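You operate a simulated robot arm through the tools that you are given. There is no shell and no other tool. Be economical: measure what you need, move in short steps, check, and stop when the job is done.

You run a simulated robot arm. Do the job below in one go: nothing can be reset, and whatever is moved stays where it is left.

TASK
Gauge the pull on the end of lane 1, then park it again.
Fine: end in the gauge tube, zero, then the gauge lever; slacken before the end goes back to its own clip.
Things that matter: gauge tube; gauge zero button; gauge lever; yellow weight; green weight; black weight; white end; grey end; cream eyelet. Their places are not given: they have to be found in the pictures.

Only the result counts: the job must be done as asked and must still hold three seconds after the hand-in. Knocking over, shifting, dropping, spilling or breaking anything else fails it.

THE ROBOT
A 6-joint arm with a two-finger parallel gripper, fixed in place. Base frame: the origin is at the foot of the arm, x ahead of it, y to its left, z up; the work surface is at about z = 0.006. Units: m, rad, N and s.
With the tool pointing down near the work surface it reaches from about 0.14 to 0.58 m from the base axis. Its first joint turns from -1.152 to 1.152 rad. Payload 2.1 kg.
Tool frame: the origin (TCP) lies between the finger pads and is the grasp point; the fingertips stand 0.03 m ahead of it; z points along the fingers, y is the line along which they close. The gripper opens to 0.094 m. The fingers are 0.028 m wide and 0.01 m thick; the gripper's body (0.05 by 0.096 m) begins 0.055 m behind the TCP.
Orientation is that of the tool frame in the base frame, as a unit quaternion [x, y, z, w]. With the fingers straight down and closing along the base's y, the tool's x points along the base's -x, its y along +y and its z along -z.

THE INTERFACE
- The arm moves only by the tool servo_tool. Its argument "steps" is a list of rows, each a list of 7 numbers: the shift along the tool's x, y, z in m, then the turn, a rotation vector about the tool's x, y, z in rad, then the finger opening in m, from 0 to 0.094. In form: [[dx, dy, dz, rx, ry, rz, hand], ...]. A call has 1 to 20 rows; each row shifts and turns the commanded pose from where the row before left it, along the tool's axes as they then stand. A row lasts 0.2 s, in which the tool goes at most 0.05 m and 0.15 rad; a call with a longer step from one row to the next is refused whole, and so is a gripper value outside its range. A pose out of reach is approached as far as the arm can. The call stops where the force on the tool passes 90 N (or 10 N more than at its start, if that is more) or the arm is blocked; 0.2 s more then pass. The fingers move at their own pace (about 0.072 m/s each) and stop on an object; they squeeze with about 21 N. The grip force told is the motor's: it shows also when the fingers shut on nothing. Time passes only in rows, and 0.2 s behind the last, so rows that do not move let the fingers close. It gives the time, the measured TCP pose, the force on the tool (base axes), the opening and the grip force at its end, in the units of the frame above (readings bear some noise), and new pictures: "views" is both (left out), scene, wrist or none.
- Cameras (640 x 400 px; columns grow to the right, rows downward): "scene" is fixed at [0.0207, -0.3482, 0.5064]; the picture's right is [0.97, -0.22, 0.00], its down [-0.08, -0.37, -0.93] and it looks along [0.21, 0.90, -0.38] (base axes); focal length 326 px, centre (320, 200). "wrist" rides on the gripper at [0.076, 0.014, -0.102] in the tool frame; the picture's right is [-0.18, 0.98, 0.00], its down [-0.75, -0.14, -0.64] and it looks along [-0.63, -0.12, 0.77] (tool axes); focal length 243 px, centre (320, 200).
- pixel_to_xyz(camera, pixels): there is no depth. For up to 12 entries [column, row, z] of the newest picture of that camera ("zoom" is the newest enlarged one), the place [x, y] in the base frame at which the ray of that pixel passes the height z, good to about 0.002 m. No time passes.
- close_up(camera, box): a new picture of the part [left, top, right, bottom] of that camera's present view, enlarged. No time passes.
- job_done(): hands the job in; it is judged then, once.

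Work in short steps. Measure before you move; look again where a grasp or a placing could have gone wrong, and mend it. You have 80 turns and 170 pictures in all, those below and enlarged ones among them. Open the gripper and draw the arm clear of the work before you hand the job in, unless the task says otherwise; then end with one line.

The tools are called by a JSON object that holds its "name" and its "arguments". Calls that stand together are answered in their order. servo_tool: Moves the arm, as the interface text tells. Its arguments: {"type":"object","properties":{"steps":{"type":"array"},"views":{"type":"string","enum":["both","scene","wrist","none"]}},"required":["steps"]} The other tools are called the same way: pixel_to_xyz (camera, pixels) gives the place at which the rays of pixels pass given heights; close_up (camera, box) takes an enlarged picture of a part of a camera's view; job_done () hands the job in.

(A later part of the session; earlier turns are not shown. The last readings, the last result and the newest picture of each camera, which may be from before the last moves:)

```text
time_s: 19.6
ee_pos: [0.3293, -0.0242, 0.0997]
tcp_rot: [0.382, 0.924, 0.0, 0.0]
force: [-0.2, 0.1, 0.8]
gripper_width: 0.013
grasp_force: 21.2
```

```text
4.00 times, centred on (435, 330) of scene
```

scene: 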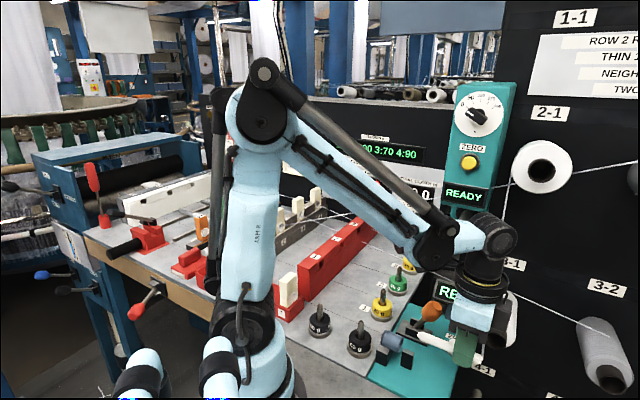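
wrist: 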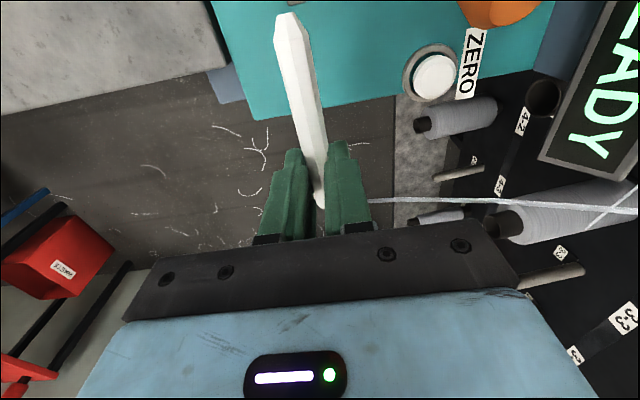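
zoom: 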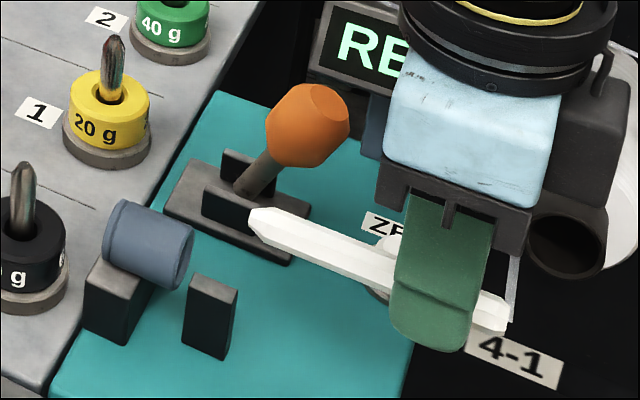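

Clear so far; x+y reads 0.305 against the axis 0.3075, so I add +0.0014 in tool y and descend to z≈0.058.

{"name": "servo_tool", "arguments": {"steps": [[0, 0.0014, 0.021, 0, 0, 0, 0.0], [0, 0, 0.0205, 0, 0, 0, 0.0], [0, 0, 0, 0, 0, 0, 0.0], [0, 0, 0, 0, 0, 0, 0.0]]}}

{"name": "close_up", "arguments": {"camera": "scene", "box": [370, 310, 470, 380]}}

{"name": "close_up", "arguments": {"camera": "wrist", "box": [220, 0, 400, 120]}}

```text
time_s: 20.6
ee_pos: [0.3313, -0.0222, 0.0587]
tcp_rot: [0.382, 0.924, 0.0, 0.0]
force: [-0.4, 0.0, -0.1]
gripper_width: 0.0128
grasp_force: 20.7
```

scene: 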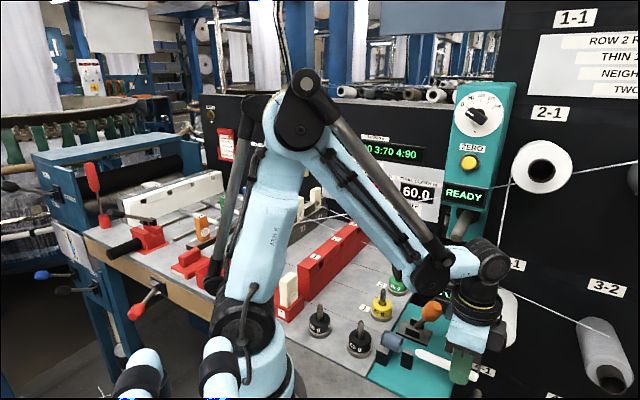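
wrist: 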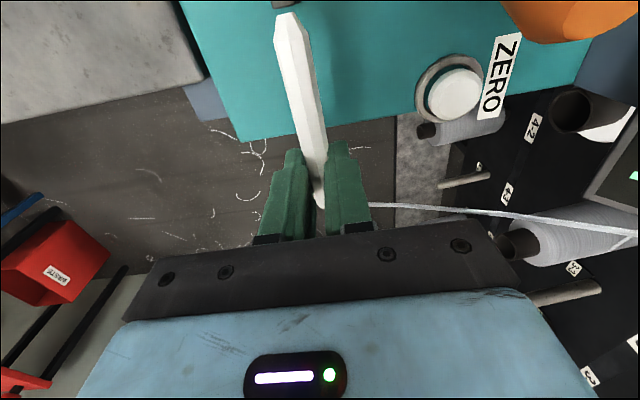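

```text
5.71 times, centred on (420, 345) of scene
```

zoom: 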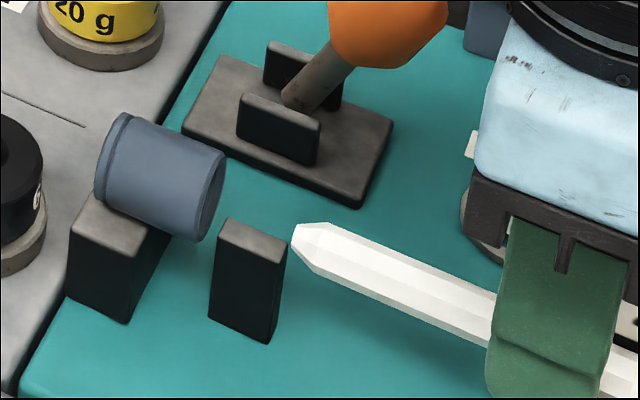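

```text
3.33 times, centred on (310, 60) of wrist
```

zoom: 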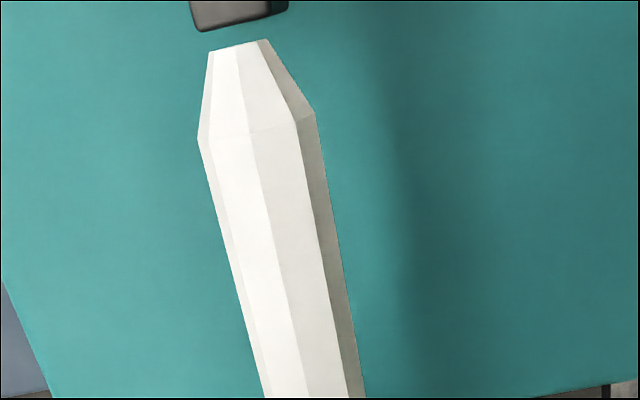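

The stick lines up with tube and post in both views. I insert along tool +x by 0.04 and check the force.

{"name": "servo_tool", "arguments": {"steps": [[0.012, 0, 0, 0, 0, 0, 0.0], [0.012, 0, 0, 0, 0, 0, 0.0], [0.01, 0, 0, 0, 0, 0, 0.0], [0.006, 0, 0, 0, 0, 0, 0.0], [0, 0, 0, 0, 0, 0, 0.0]]}}

{"name": "close_up", "arguments": {"camera": "scene", "box": [370, 310, 470, 380]}}

{"name": "close_up", "arguments": {"camera": "wrist", "box": [220, 0, 400, 120]}}

```text
time_s: 21.8
ee_pos: [0.3014, 0.0071, 0.0608]
tcp_rot: [0.382, 0.924, 0.001, 0.0]
force: [0.0, -0.3, -0.5]
gripper_width: 0.0125
grasp_force: 20.8
```

scene: 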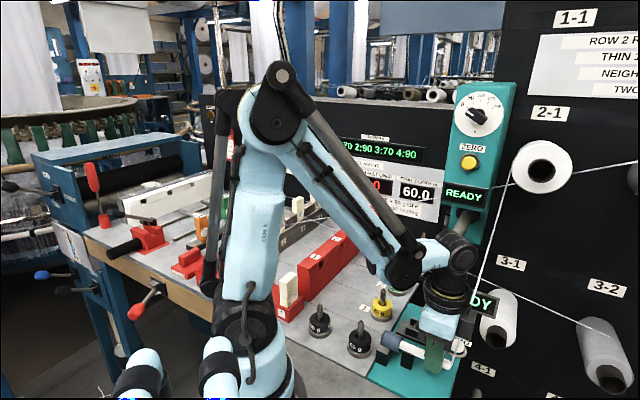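
wrist: 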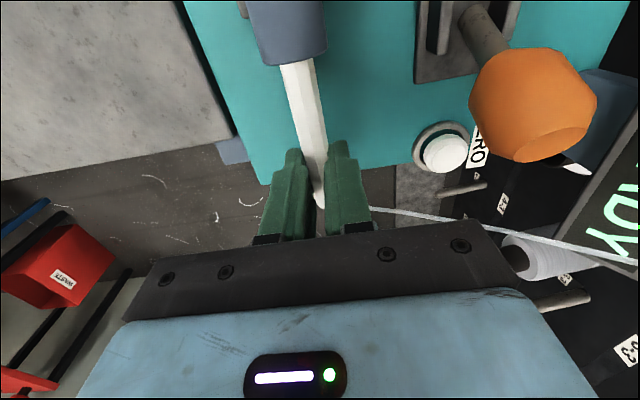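

```text
5.71 times, centred on (420, 345) of scene
```

zoom: 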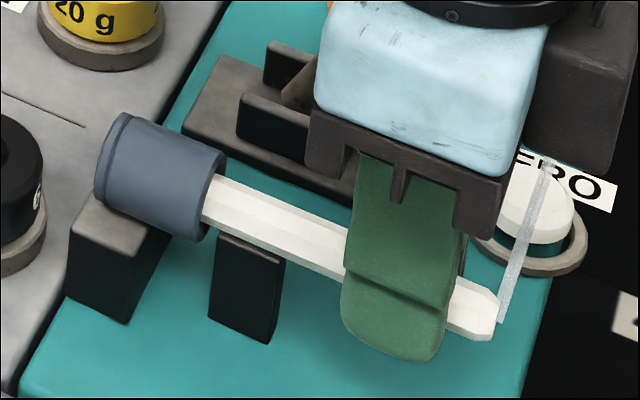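

```text
3.33 times, centred on (310, 60) of wrist
```

zoom: 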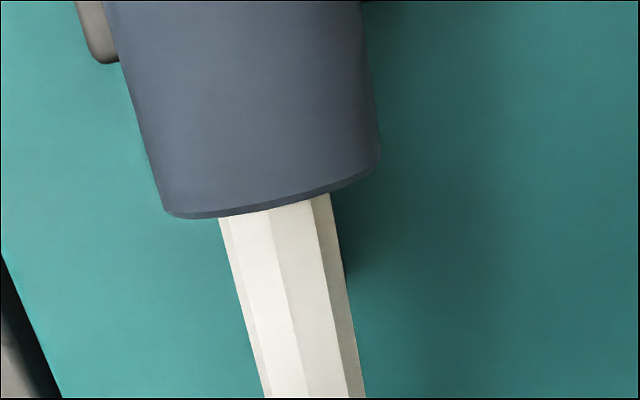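

The end has entered the tube about 0.015 m without force. I push in 0.014 m more.

{"name": "servo_tool", "arguments": {"steps": [[0.007, 0, 0.0007, 0, 0, 0, 0.0], [0.007, 0, 0.0007, 0, 0, 0, 0.0], [0, 0, 0, 0, 0, 0, 0.0], [0, 0, 0, 0, 0, 0, 0.0]]}}

{"name": "close_up", "arguments": {"camera": "scene", "box": [370, 310, 470, 380]}}

```text
time_s: 22.8
ee_pos: [0.2917, 0.0159, 0.058]
tcp_rot: [0.381, 0.924, 0.0, 0.0]
force: [-1.4, -0.2, -1.0]
gripper_width: 0.0125
grasp_force: 21.3
```

scene: 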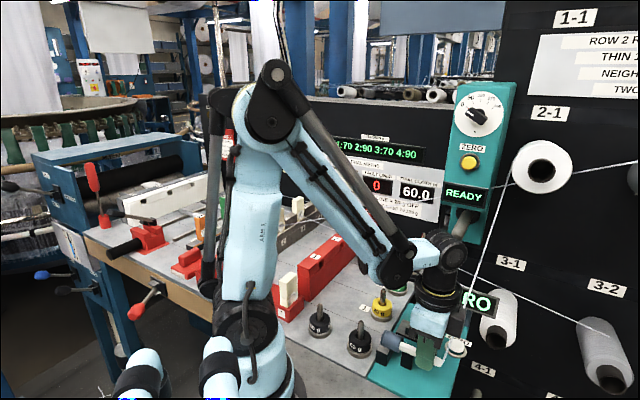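
wrist: 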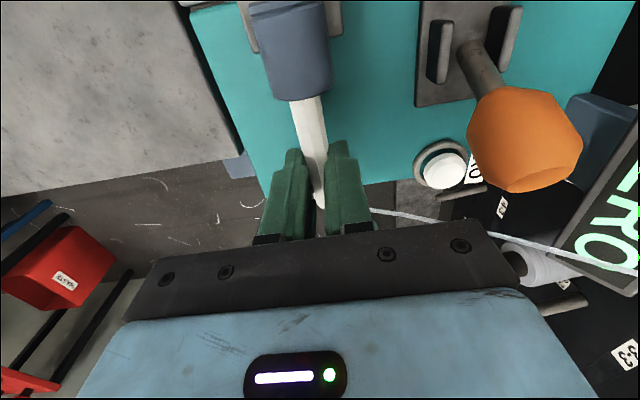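

```text
5.71 times, centred on (420, 345) of scene
```

zoom: 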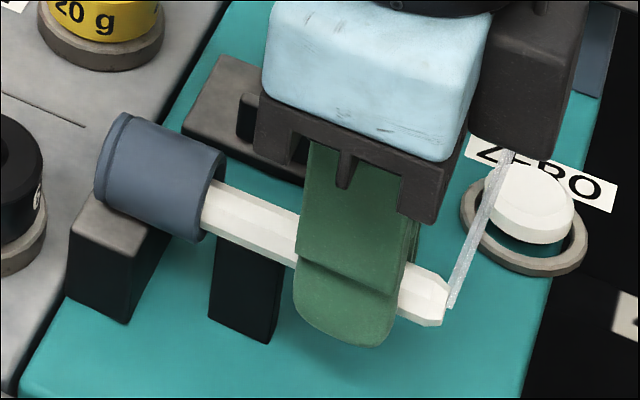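

The bench sign now reads "ZERO", so the end is recognised in the tube. I lower 1 mm, release gently, and look before withdrawing.

{"name": "servo_tool", "arguments": {"steps": [[0, 0, 0.001, 0, 0, 0, 0.0], [0, 0, 0, 0, 0, 0, 0.016], [0, 0, 0, 0, 0, 0, 0.022], [0, 0, 0, 0, 0, 0, 0.034], [0, 0, 0, 0, 0, 0, 0.034]]}}

{"name": "close_up", "arguments": {"camera": "scene", "box": [370, 280, 500, 380]}}

```text
time_s: 24.0
ee_pos: [0.2921, 0.0152, 0.0588]
tcp_rot: [0.381, 0.924, 0.0, 0.0]
force: [-0.1, 0.2, -0.1]
gripper_width: 0.0341
grasp_force: 0.0
```

scene: 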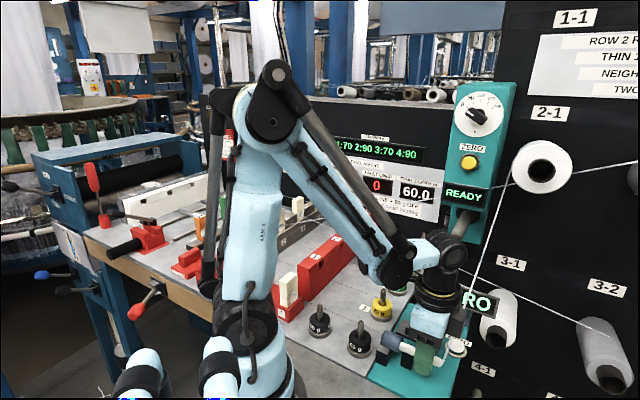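
wrist: 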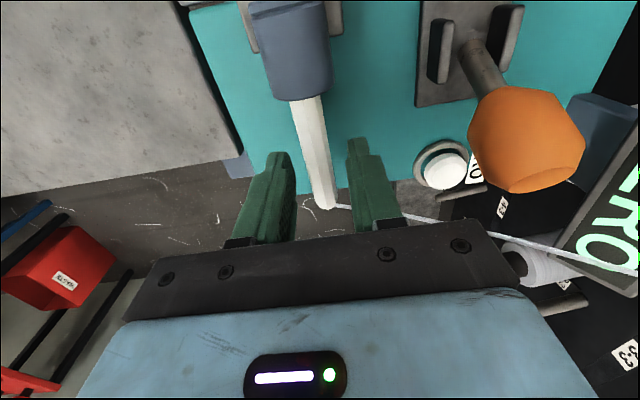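

```text
4.00 times, centred on (435, 330) of scene
```

zoom: 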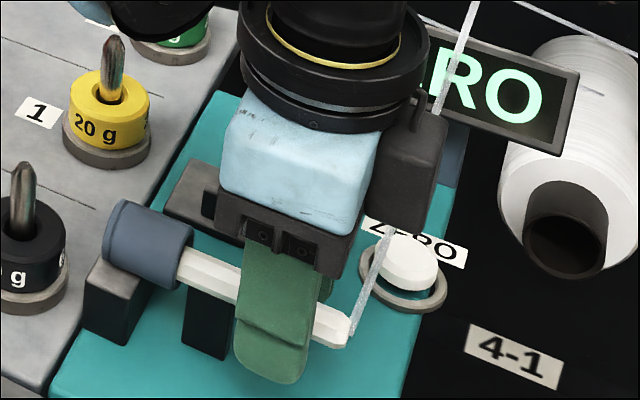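

The end rests steadily on the post. I rise straight up 0.12 m, close the fingers once clear, and look at the button.

{"name": "servo_tool", "arguments": {"steps": [[0, 0, -0.02, 0, 0, 0, 0.034], [0, 0, -0.03, 0, 0, 0, 0.034], [0, 0, -0.04, 0, 0, 0, 0.034], [0, 0, -0.04, 0, 0, 0, 0.0], [0, 0, 0, 0, 0, 0, 0.0], [0, 0, 0, 0, 0, 0, 0.0]]}}

{"name": "close_up", "arguments": {"camera": "wrist", "box": [240, 0, 500, 200]}}

{"name": "close_up", "arguments": {"camera": "scene", "box": [370, 280, 500, 380]}}

```text
time_s: 25.4
ee_pos: [0.2894, 0.0166, 0.1884]
tcp_rot: [0.383, 0.924, 0.0, 0.0]
force: [-0.5, -0.1, 0.0]
gripper_width: 0.0
grasp_force: 20.9
```

scene: 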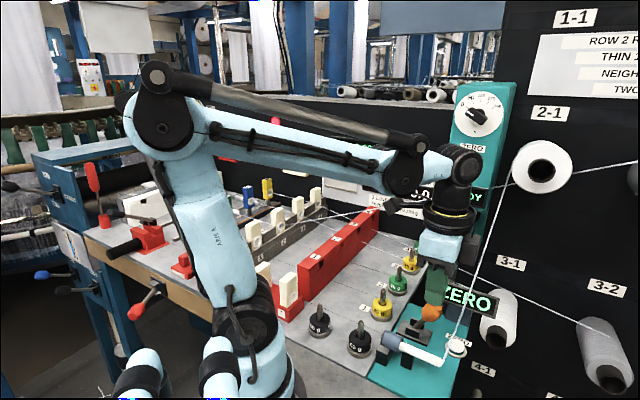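
wrist: 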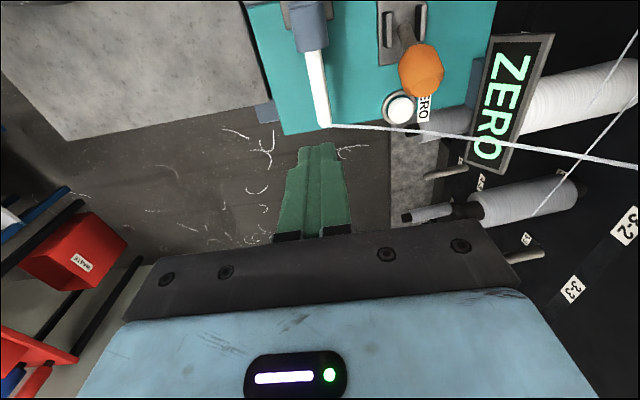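

```text
2.00 times, centred on (370, 100) of wrist
```

zoom: 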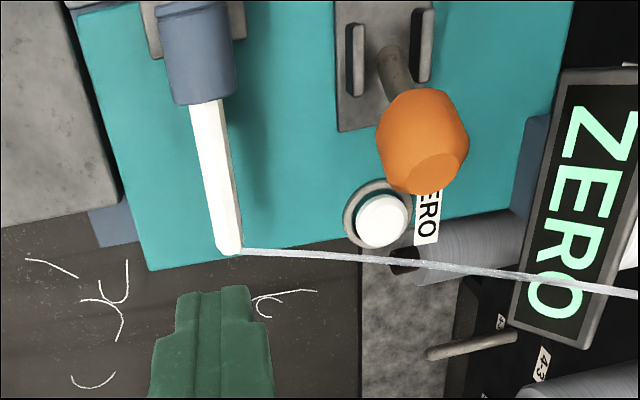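

```text
4.00 times, centred on (435, 330) of scene
```

zoom: 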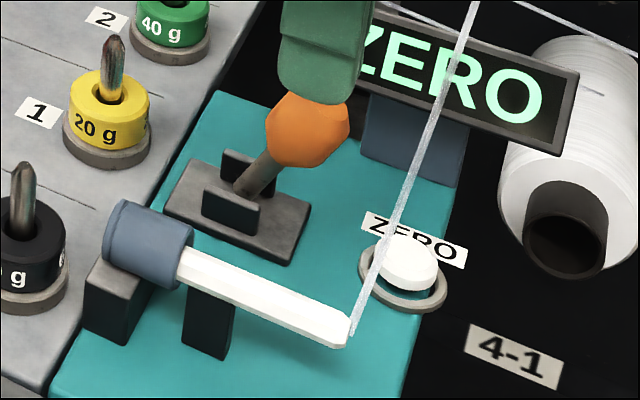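

I fix the button (wrist (401.5,108.5), scene (457,345.5)) and the knob from both cameras.

{"name": "pixel_to_xyz", "arguments": {"camera": "wrist", "pixels": [[401.5, 108.5, 0.015], [401.5, 108.5, 0.025], [401.5, 108.5, 0.035], [421, 70, 0.07], [421, 70, 0.08], [405, 32, 0.02], [328, 121, 0.045]]}}

{"name": "pixel_to_xyz", "arguments": {"camera": "scene", "pixels": [[457, 345.5, 0.015], [457, 345.5, 0.025], [457, 345.5, 0.035], [432, 312, 0.07], [432, 312, 0.08], [414, 331, 0.02], [441, 364, 0.045]]}}

```text
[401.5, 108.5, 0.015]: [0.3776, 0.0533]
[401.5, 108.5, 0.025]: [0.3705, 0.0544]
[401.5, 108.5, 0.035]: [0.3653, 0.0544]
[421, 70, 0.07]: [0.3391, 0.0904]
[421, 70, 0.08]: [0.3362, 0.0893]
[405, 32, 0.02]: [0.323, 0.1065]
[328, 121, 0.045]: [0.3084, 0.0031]
```

```text
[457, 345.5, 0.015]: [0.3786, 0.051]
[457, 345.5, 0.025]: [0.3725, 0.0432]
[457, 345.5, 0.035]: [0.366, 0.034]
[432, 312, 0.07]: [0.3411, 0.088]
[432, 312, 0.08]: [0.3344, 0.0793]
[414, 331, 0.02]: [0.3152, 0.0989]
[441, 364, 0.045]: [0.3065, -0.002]
```

Button at about (0.376,0.052), top z≈0.016. I check the sign's position for clearance against the gripper body.

{"name": "pixel_to_xyz", "arguments": {"camera": "wrist", "pixels": [[507, 103, 0.06], [507, 103, 0.1], [507, 103, 0.12], [491, 37, 0.1], [468, 155, 0.08]]}}

{"name": "pixel_to_xyz", "arguments": {"camera": "scene", "pixels": [[468, 299, 0.06], [468, 299, 0.1], [468, 299, 0.12], [492, 315, 0.08], [492, 315, 0.1]]}}

```text
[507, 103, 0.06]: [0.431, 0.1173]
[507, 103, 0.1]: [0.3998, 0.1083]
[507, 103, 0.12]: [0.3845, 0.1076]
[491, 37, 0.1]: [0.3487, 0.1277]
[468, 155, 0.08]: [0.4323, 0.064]
```

```text
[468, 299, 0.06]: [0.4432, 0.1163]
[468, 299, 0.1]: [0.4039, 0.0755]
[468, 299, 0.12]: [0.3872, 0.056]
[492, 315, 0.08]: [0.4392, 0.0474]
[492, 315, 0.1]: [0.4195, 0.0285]
```

The sign centre is about 0.085 m beyond the button at z≈0.065, so the body clears. I move over the button and down to z≈0.065 with fingers shut.

{"name": "servo_tool", "arguments": {"steps": [[-0.0181, 0.0431, 0, 0, 0, 0, 0.0], [-0.0181, 0.0432, 0, 0, 0, 0, 0.0], [0, 0, 0.04, 0, 0, 0, 0.0], [0, 0, 0.04, 0, 0, 0, 0.0], [0, 0, 0.04, 0, 0, 0, 0.0], [0, 0, 0, 0, 0, 0, 0.0]]}}

{"name": "close_up", "arguments": {"camera": "scene", "box": [400, 280, 530, 380]}}

{"name": "close_up", "arguments": {"camera": "wrist", "box": [230, 60, 430, 240]}}

```text
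time_s: 26.8
ee_pos: [0.379, 0.0508, 0.0673]
tcp_rot: [0.381, 0.924, 0.001, 0.0]
force: [-0.1, -0.6, 0.8]
gripper_width: 0.0
grasp_force: 21.0
```

scene: 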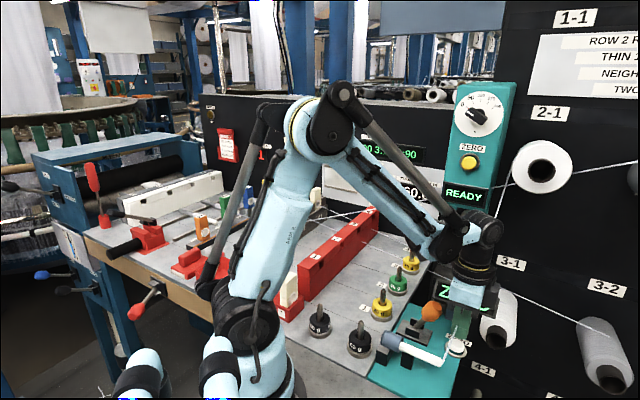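
wrist: 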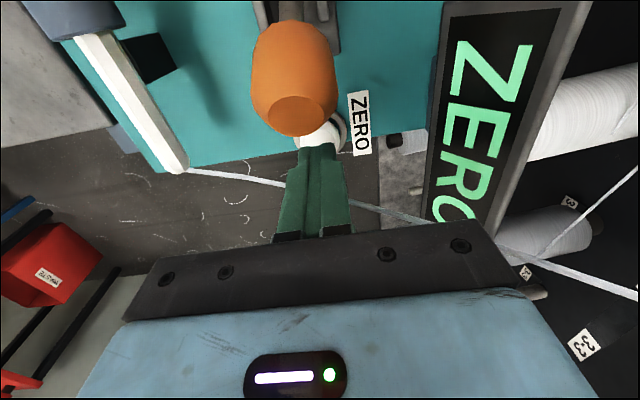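

```text
4.00 times, centred on (465, 330) of scene
```

zoom: 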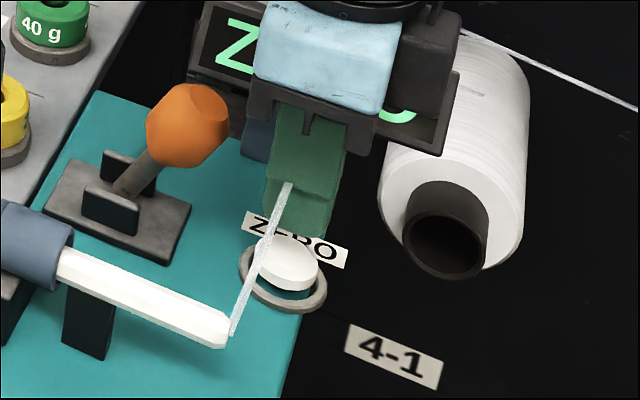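

```text
2.22 times, centred on (330, 150) of wrist
```

zoom: 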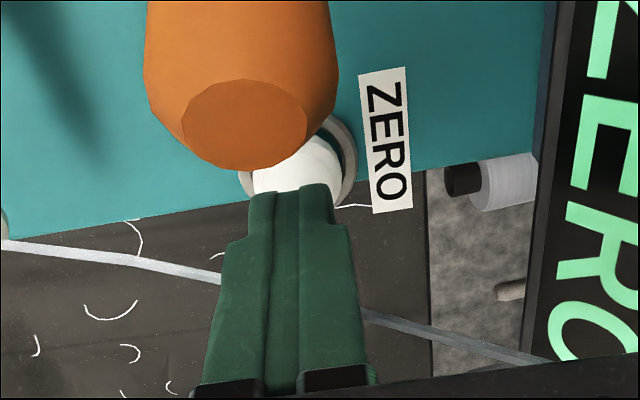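

I check whether the button lies under the fingertips: its centre appears near wrist (321,130).

{"name": "pixel_to_xyz", "arguments": {"camera": "wrist", "pixels": [[321, 130, 0.016], [321, 130, 0.02], [320, 144, 0.037], [303, 85, 0.07]]}}

{"name": "pixel_to_xyz", "arguments": {"camera": "scene", "pixels": [[457, 345.5, 0.016], [457, 345.5, 0.02], [460, 336.5, 0.037], [432, 312, 0.07]]}}

```text
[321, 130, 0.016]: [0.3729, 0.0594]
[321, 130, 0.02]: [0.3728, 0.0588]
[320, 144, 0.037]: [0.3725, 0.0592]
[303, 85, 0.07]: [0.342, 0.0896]
```

```text
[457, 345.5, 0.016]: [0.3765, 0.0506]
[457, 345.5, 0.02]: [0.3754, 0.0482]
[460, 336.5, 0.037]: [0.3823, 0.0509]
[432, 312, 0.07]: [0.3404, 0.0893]
```

The fingertips sit about 3 mm off centre; I shift +0.003 in tool x and press down in small steps.

{"name": "servo_tool", "arguments": {"steps": [[0.003, 0, 0.01, 0, 0, 0, 0.0], [0, 0, 0.007, 0, 0, 0, 0.0], [0, 0, 0.004, 0, 0, 0, 0.0], [0, 0, 0.003, 0, 0, 0, 0.0], [0, 0, 0, 0, 0, 0, 0.0]]}}

{"name": "close_up", "arguments": {"camera": "scene", "box": [400, 280, 530, 380]}}

```text
time_s: 28.0
ee_pos: [0.3763, 0.054, 0.044]
tcp_rot: [0.382, 0.924, 0.001, -0.001]
force: [1.3, 1.0, 2.2]
gripper_width: 0.0
grasp_force: 21.1
```

scene: 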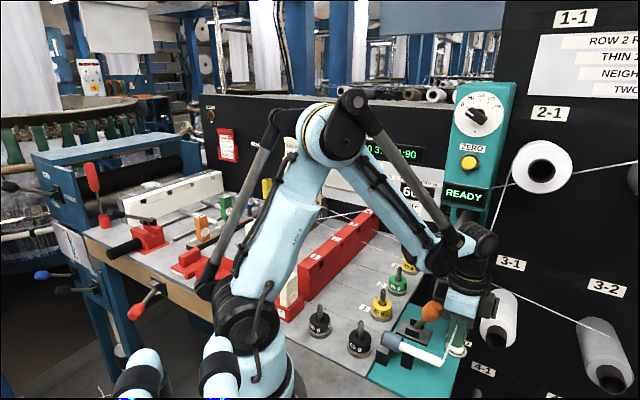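
wrist: 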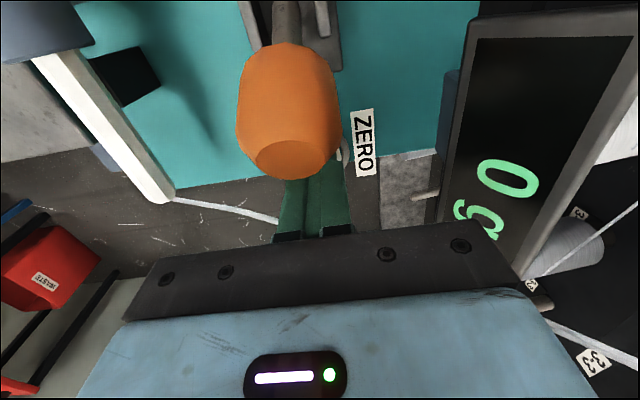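

```text
4.00 times, centred on (465, 330) of scene
```

zoom: 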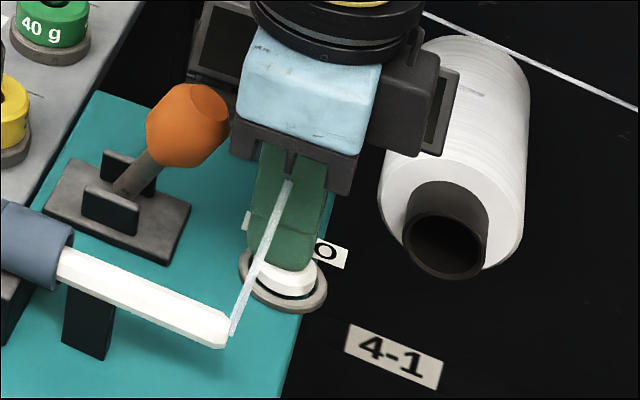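

The sign reads "0 g": zeroed. I rise off the button and open the fingers to 0.06, then view the lever.

{"name": "servo_tool", "arguments": {"steps": [[0, 0, -0.03, 0, 0, 0, 0.0], [0, 0, -0.045, 0, 0, 0, 0.0], [0, 0, -0.045, 0, 0, 0, 0.06], [0, 0, 0, 0, 0, 0, 0.06], [0, 0, 0, 0, 0, 0, 0.06]]}}

{"name": "close_up", "arguments": {"camera": "wrist", "box": [220, 0, 500, 200]}}

{"name": "close_up", "arguments": {"camera": "scene", "box": [370, 270, 500, 370]}}

```text
time_s: 29.2
ee_pos: [0.3756, 0.0503, 0.1654]
tcp_rot: [0.382, 0.924, 0.0, 0.001]
force: [0.7, -0.6, 0.0]
gripper_width: 0.0601
grasp_force: 0.0
```

scene: 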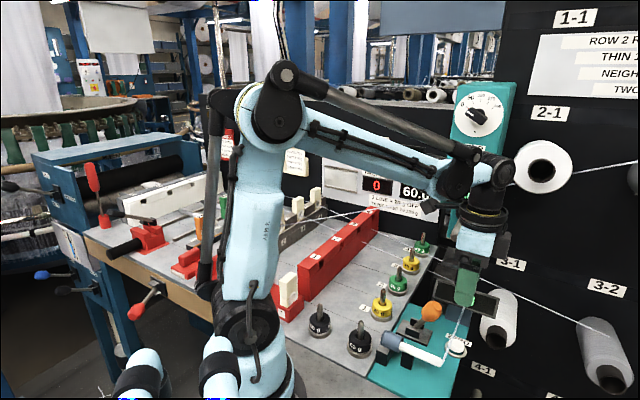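
wrist: 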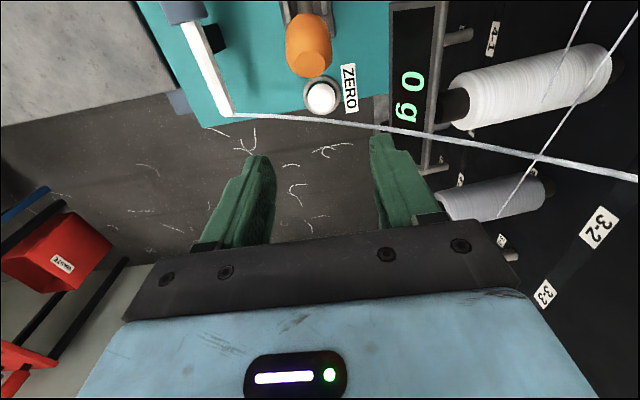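

```text
2.00 times, centred on (360, 100) of wrist
```

zoom: 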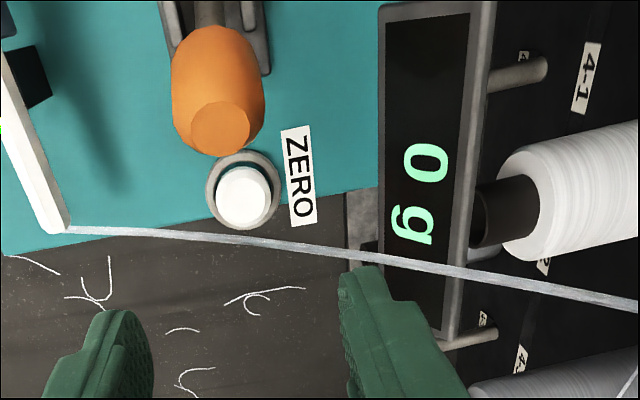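

```text
4.00 times, centred on (435, 320) of scene
```

zoom: 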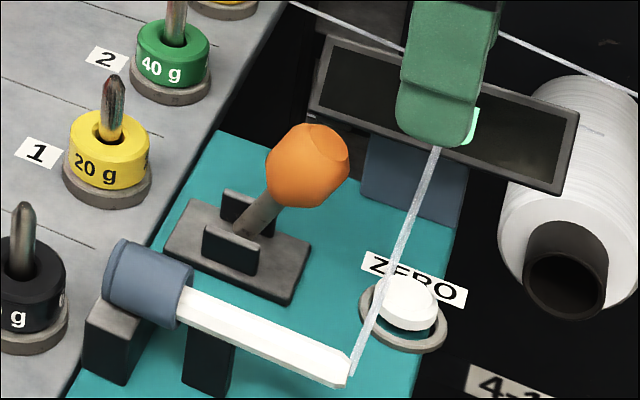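

Sign still reads "0 g". I go over the knob at (0.340,0.0895), fingers at 0.05, and lower to z≈0.11 first.

{"name": "servo_tool", "arguments": {"steps": [[0.0265, 0.0012, 0, 0, 0, 0, 0.05], [0.0264, 0.0013, 0, 0, 0, 0, 0.05], [0, 0, 0.025, 0, 0, 0, 0.05], [0, 0, 0.03, 0, 0, 0, 0.05], [0, 0, 0, 0, 0, 0, 0.05]]}}

{"name": "close_up", "arguments": {"camera": "wrist", "box": [220, 20, 460, 220]}}

{"name": "close_up", "arguments": {"camera": "scene", "box": [370, 260, 500, 360]}}

```text
time_s: 30.4
ee_pos: [0.3389, 0.0911, 0.106]
tcp_rot: [0.382, 0.924, 0.0, -0.001]
force: [0.4, -0.2, -0.3]
gripper_width: 0.0501
grasp_force: 0.1
```

scene: 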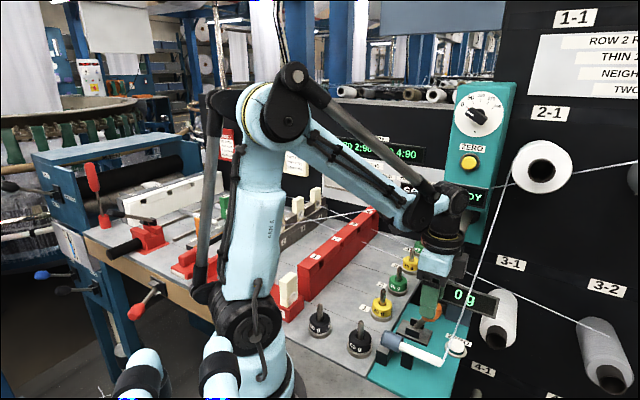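
wrist: 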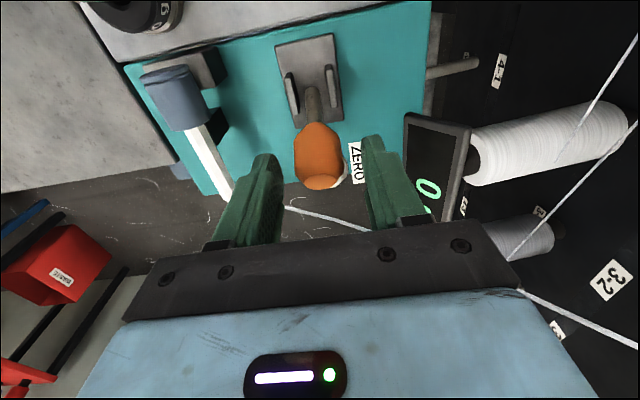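

```text
2.00 times, centred on (340, 120) of wrist
```

zoom: 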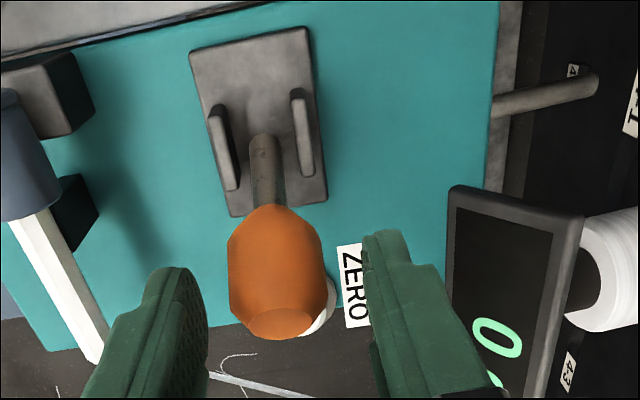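

```text
4.00 times, centred on (435, 310) of scene
```

zoom: 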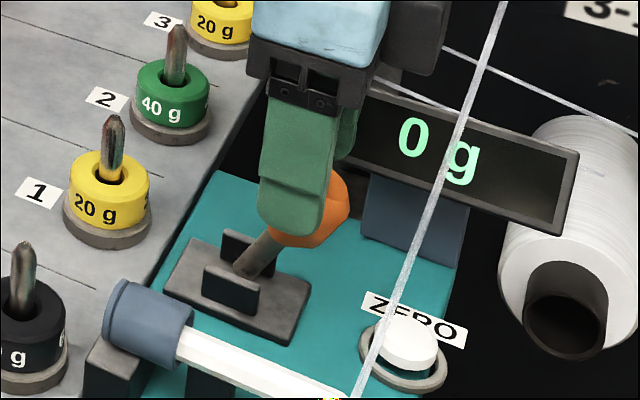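

I check knob centre and pivot from this view.

{"name": "pixel_to_xyz", "arguments": {"camera": "wrist", "pixels": [[318.5, 157, 0.065], [318.5, 157, 0.07], [318.5, 157, 0.075], [310, 88, 0.02], [310, 88, 0.03], [321, 185, 0.075], [301, 91, 0.03], [331, 86, 0.03]]}}

{"name": "pixel_to_xyz", "arguments": {"camera": "scene", "pixels": [[432, 311.5, 0.065], [432, 311.5, 0.07], [414, 330, 0.02], [414, 330, 0.03]]}}

```text
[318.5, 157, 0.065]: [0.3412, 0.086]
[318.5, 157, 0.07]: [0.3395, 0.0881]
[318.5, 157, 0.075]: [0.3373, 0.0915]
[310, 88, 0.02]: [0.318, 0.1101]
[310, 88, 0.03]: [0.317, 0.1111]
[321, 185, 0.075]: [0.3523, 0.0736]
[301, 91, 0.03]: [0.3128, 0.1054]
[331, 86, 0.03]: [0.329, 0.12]
```

```text
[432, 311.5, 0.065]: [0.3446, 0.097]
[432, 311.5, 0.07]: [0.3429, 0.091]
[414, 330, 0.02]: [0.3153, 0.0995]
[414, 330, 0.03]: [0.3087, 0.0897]
```

Knob (0.340,0.089,0.070), pivot about (0.319,0.109,0.02): the lever leans about 30° and turns about the tool's y. I lower, close on the knob and swing it the first 20° along its arc.

{"name": "servo_tool", "arguments": {"steps": [[-0.001, 0, 0.014, 0, 0, 0, 0.05], [0, 0, 0.013, 0, 0, 0, 0.05], [0, 0, 0, 0, 0, 0, 0.0], [0, 0, 0, 0, 0, 0, 0.0], [0, 0, 0, 0, 0, 0, 0.0], [0.0092, 0, -0.0043, 0, 0, 0, 0.0], [0.0097, 0, -0.0026, 0, 0, 0, 0.0]]}}

{"name": "close_up", "arguments": {"camera": "scene", "box": [370, 260, 500, 360]}}

```text
time_s: 32.0
ee_pos: [0.3275, 0.1016, 0.0882]
tcp_rot: [0.383, 0.924, -0.004, 0.005]
force: [-6.3, -33.3, -4.4]
gripper_width: 0.0315
grasp_force: 45.0
```

scene: 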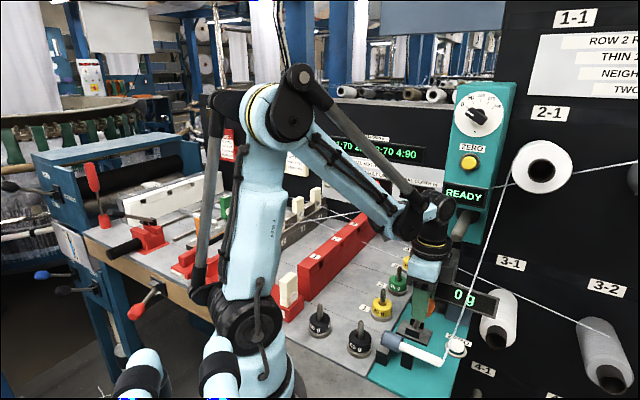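
wrist: 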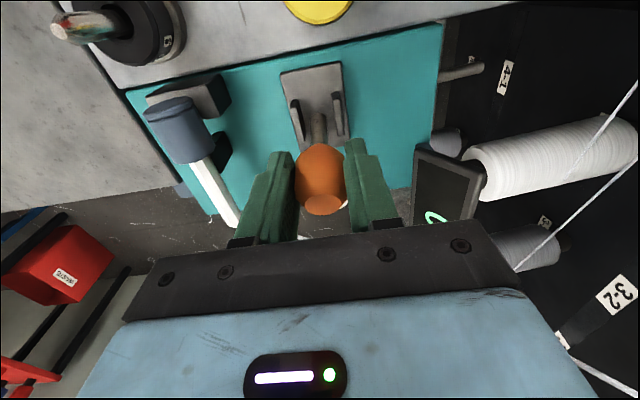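

```text
4.00 times, centred on (435, 310) of scene
```

zoom: 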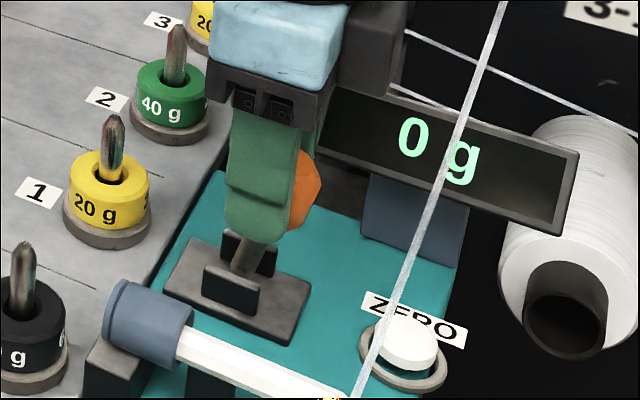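

The lever follows, but there is about 28 N sideways along tool -y, so I trim dy by -0.0015 and continue the arc to upright.

{"name": "servo_tool", "arguments": {"steps": [[0, -0.0015, 0, 0, 0, 0, 0.0], [0.0098, -0.0005, -0.0009, 0, 0, 0, 0.0], [0.0098, 0, 0.0009, 0, 0, 0, 0.0]]}}

{"name": "close_up", "arguments": {"camera": "scene", "box": [370, 260, 500, 360]}}

```text
time_s: 32.8
ee_pos: [0.313, 0.114, 0.0905]
tcp_rot: [0.383, 0.924, -0.006, 0.003]
force: [-10.1, -34.7, 55.5]
gripper_width: 0.0317
grasp_force: 44.7
```

scene: 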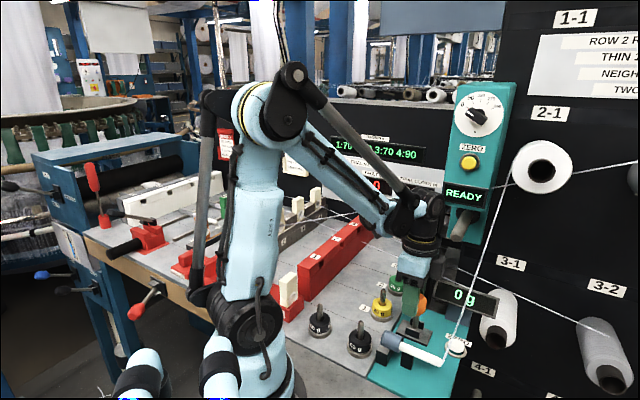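
wrist: 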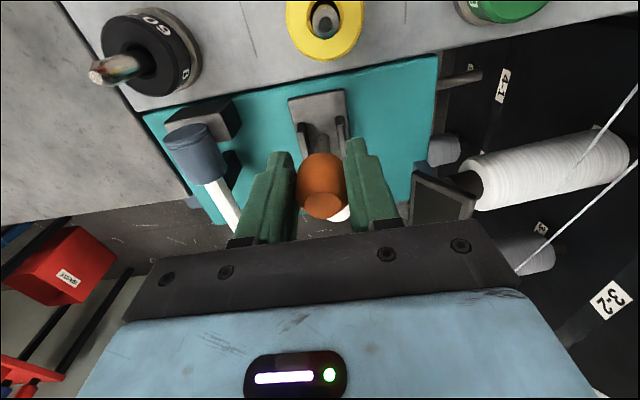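

```text
4.00 times, centred on (435, 310) of scene
```

zoom: 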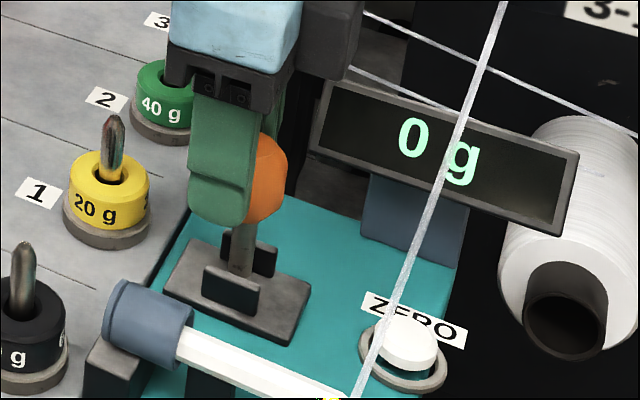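

The lever is now nearly upright but pushes up with 55 N, so its arc is higher than assumed. I relieve by raising 5 mm and trimming sideways, then read the force.

{"name": "servo_tool", "arguments": {"steps": [[0, -0.0015, -0.003, 0, 0, 0, 0.0], [0, 0, -0.002, 0, 0, 0, 0.0]], "views": "scene"}}

```text
time_s: 33.4
ee_pos: [0.3094, 0.1182, 0.0954]
tcp_rot: [0.381, 0.925, 0.0, 0.0]
force: [-6.2, -14.1, -40.8]
gripper_width: 0.0317
grasp_force: 45.0
```

scene: 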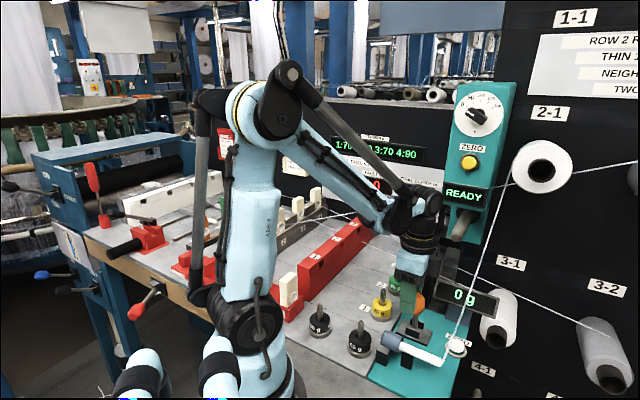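

Friction in the grip makes vertical loads. I release the knob and will push it instead with closed fingers; I lift clear and see where the lever stays.

{"name": "servo_tool", "arguments": {"steps": [[0, 0, 0.002, 0, 0, 0, 0.04], [0, 0, 0, 0, 0, 0, 0.055], [0, 0, 0, 0, 0, 0, 0.055], [0, 0, -0.04, 0, 0, 0, 0.055], [0, 0, -0.03, 0, 0, 0, 0.055], [0, 0, 0, 0, 0, 0, 0.0], [0, 0, 0, 0, 0, 0, 0.0]]}}

{"name": "close_up", "arguments": {"camera": "scene", "box": [370, 260, 500, 360]}}

{"name": "close_up", "arguments": {"camera": "wrist", "box": [200, 20, 440, 220]}}

```text
time_s: 35.0
ee_pos: [0.3109, 0.1166, 0.1624]
tcp_rot: [0.381, 0.924, 0.0, 0.0]
force: [0.5, 0.3, -0.4]
gripper_width: 0.0001
grasp_force: 21.2
```

scene: 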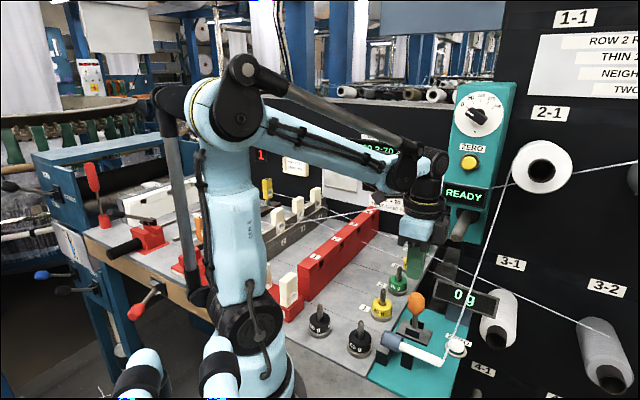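
wrist: 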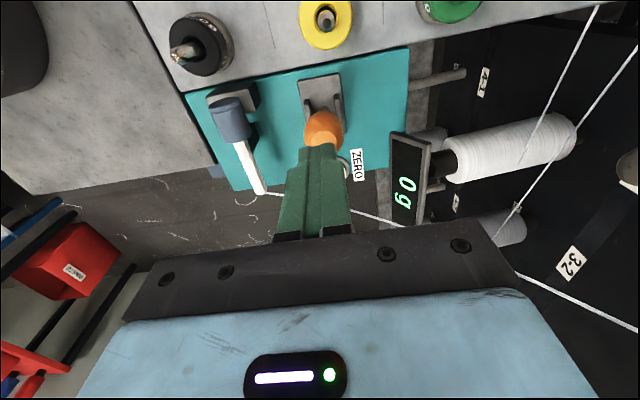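

```text
4.00 times, centred on (435, 310) of scene
```

zoom: 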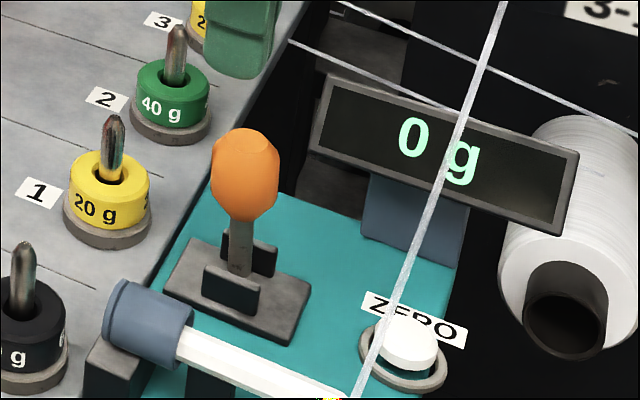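

```text
2.00 times, centred on (320, 120) of wrist
```

zoom: 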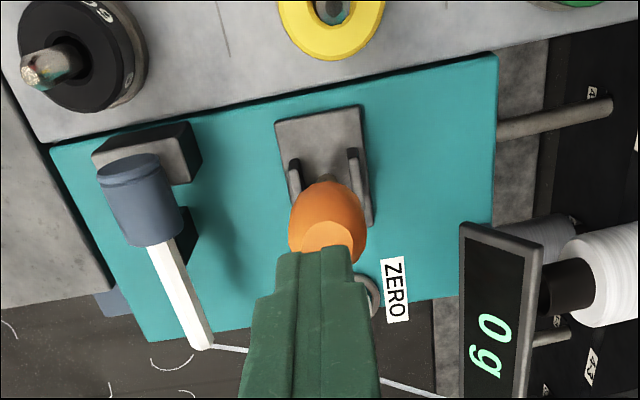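

The lever holds near upright on its own and reads "0 g". I locate the knob now: scene (416,304), wrist (324,131).

{"name": "pixel_to_xyz", "arguments": {"camera": "wrist", "pixels": [[324, 132, 0.07], [324, 132, 0.075], [324, 132, 0.08], [320, 95, 0.02], [326, 22, 0.05]]}}

{"name": "pixel_to_xyz", "arguments": {"camera": "scene", "pixels": [[416.3, 304, 0.07], [416.3, 304, 0.075], [416.3, 304, 0.08], [382, 290, 0.05], [382, 290, 0.06]]}}

```text
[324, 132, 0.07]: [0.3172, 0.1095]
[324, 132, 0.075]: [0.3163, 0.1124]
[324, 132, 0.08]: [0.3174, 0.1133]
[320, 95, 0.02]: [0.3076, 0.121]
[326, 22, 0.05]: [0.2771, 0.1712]
```

```text
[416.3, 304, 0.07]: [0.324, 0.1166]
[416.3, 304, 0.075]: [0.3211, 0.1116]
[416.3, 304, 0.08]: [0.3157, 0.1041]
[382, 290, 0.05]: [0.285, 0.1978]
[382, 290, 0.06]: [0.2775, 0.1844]
```

Knob is at about (0.319,0.1115,0.075). I place closed fingers behind it at (0.3445,0.086), lower to z≈0.09.

{"name": "servo_tool", "arguments": {"steps": [[-0.0227, 0.001, 0, 0, 0, 0, 0.0], [-0.0227, 0.001, 0, 0, 0, 0, 0.0], [0, 0, 0.036, 0, 0, 0, 0.0], [0, 0, 0.036, 0, 0, 0, 0.0], [0, 0, 0, 0, 0, 0, 0.0]]}}

{"name": "close_up", "arguments": {"camera": "scene", "box": [370, 260, 500, 360]}}

```text
time_s: 36.2
ee_pos: [0.346, 0.0877, 0.0916]
tcp_rot: [0.383, 0.924, 0.001, 0.0]
force: [-0.4, -0.3, -0.3]
gripper_width: 0.0002
grasp_force: 21.2
```

scene: 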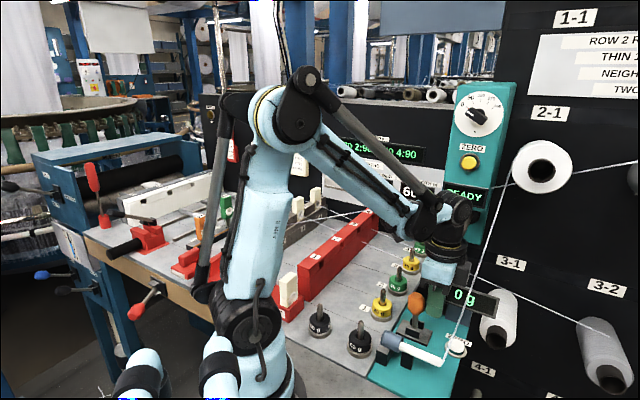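
wrist: 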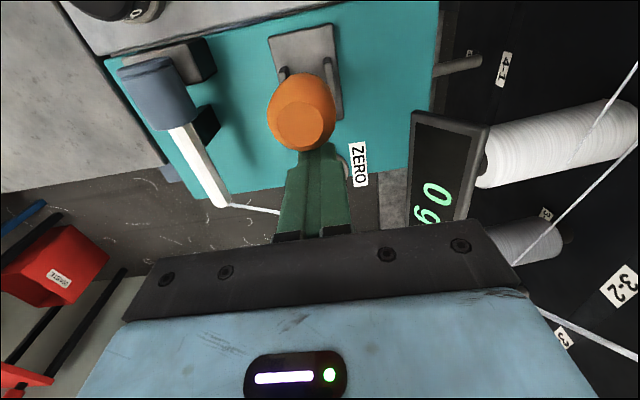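

```text
4.00 times, centred on (435, 310) of scene
```

zoom: 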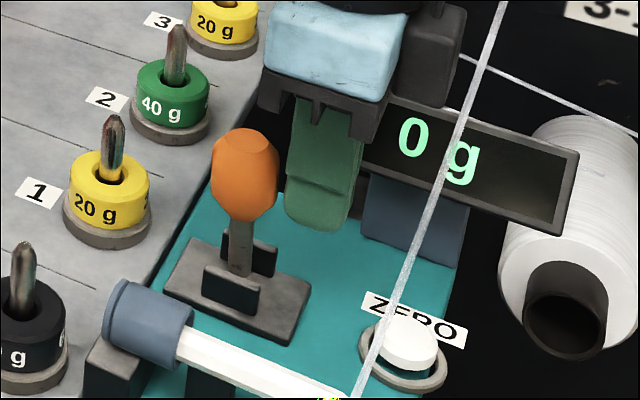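

Fingers are just behind the knob. I push along +x in small steps and watch the force and sign.

{"name": "servo_tool", "arguments": {"steps": [[0.008, -0.001, 0, 0, 0, 0, 0.0], [0.006, 0, 0, 0, 0, 0, 0.0], [0.006, 0, 0, 0, 0, 0, 0.0], [0.006, 0, 0.001, 0, 0, 0, 0.0]]}}

{"name": "close_up", "arguments": {"camera": "scene", "box": [370, 260, 500, 360]}}

```text
time_s: 37.2
ee_pos: [0.3267, 0.103, 0.0895]
tcp_rot: [0.383, 0.924, -0.001, 0.002]
force: [9.7, -10.8, 7.1]
gripper_width: 0.0002
grasp_force: 21.6
```

scene: 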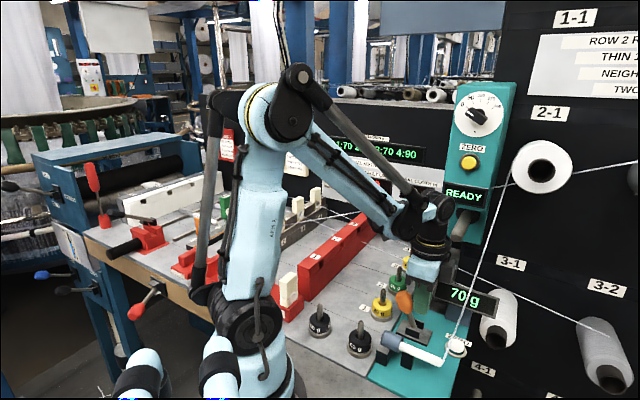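
wrist: 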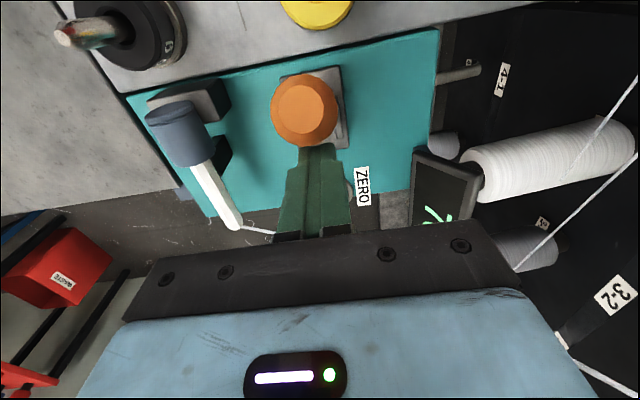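

```text
4.00 times, centred on (435, 310) of scene
```

zoom: 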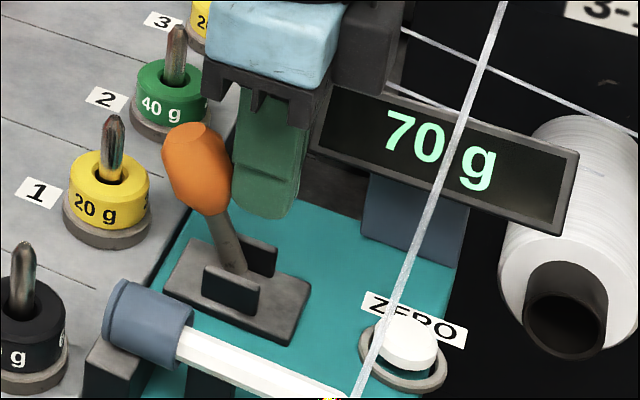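

The gauge reads "70 g", matching lane 1. I hold a second, then back off and rise to see whether the lever and reading stay.

{"name": "servo_tool", "arguments": {"steps": [[0, 0, 0, 0, 0, 0, 0.0], [0, 0, 0, 0, 0, 0, 0.0], [0, 0, 0, 0, 0, 0, 0.0], [-0.008, 0, 0, 0, 0, 0, 0.0], [0, 0, -0.035, 0, 0, 0, 0.0], [0, 0, -0.035, 0, 0, 0, 0.055], [0, 0, 0, 0, 0, 0, 0.055], [0, 0, 0, 0, 0, 0, 0.055]]}}

{"name": "close_up", "arguments": {"camera": "scene", "box": [370, 260, 500, 360]}}

{"name": "close_up", "arguments": {"camera": "wrist", "box": [200, 20, 440, 220]}}

```text
time_s: 39.0
ee_pos: [0.3316, 0.0998, 0.1575]
tcp_rot: [0.382, 0.924, 0.0, 0.0]
force: [0.5, 0.7, 0.1]
gripper_width: 0.0551
grasp_force: 0.1
```

scene: 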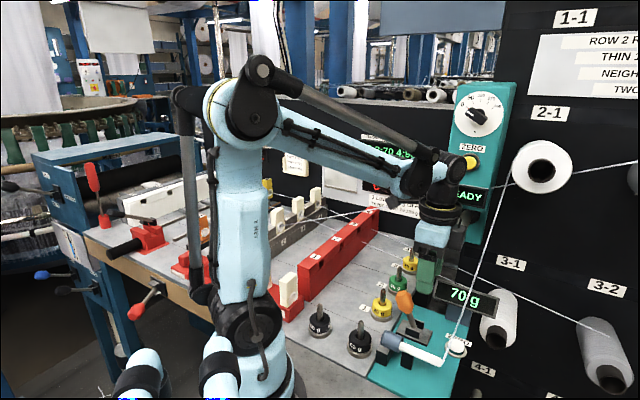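
wrist: 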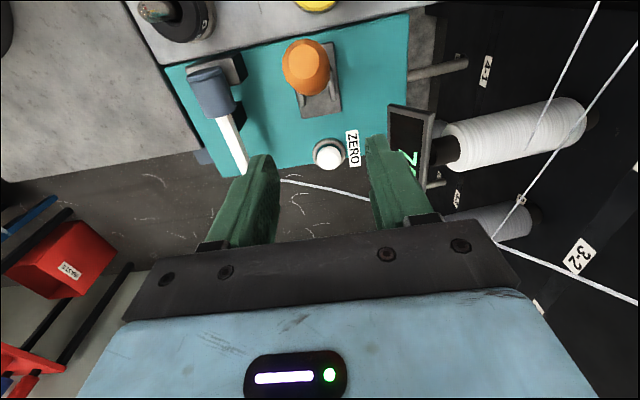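

```text
4.00 times, centred on (435, 310) of scene
```

zoom: 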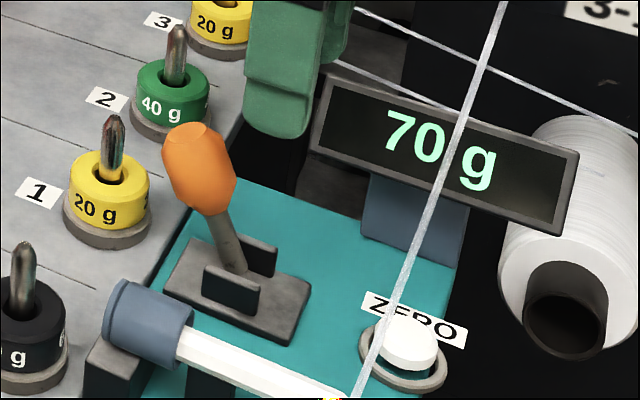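

```text
2.00 times, centred on (320, 120) of wrist
```

zoom: 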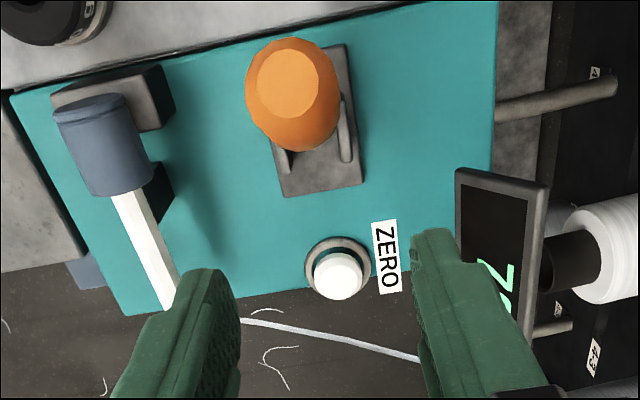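

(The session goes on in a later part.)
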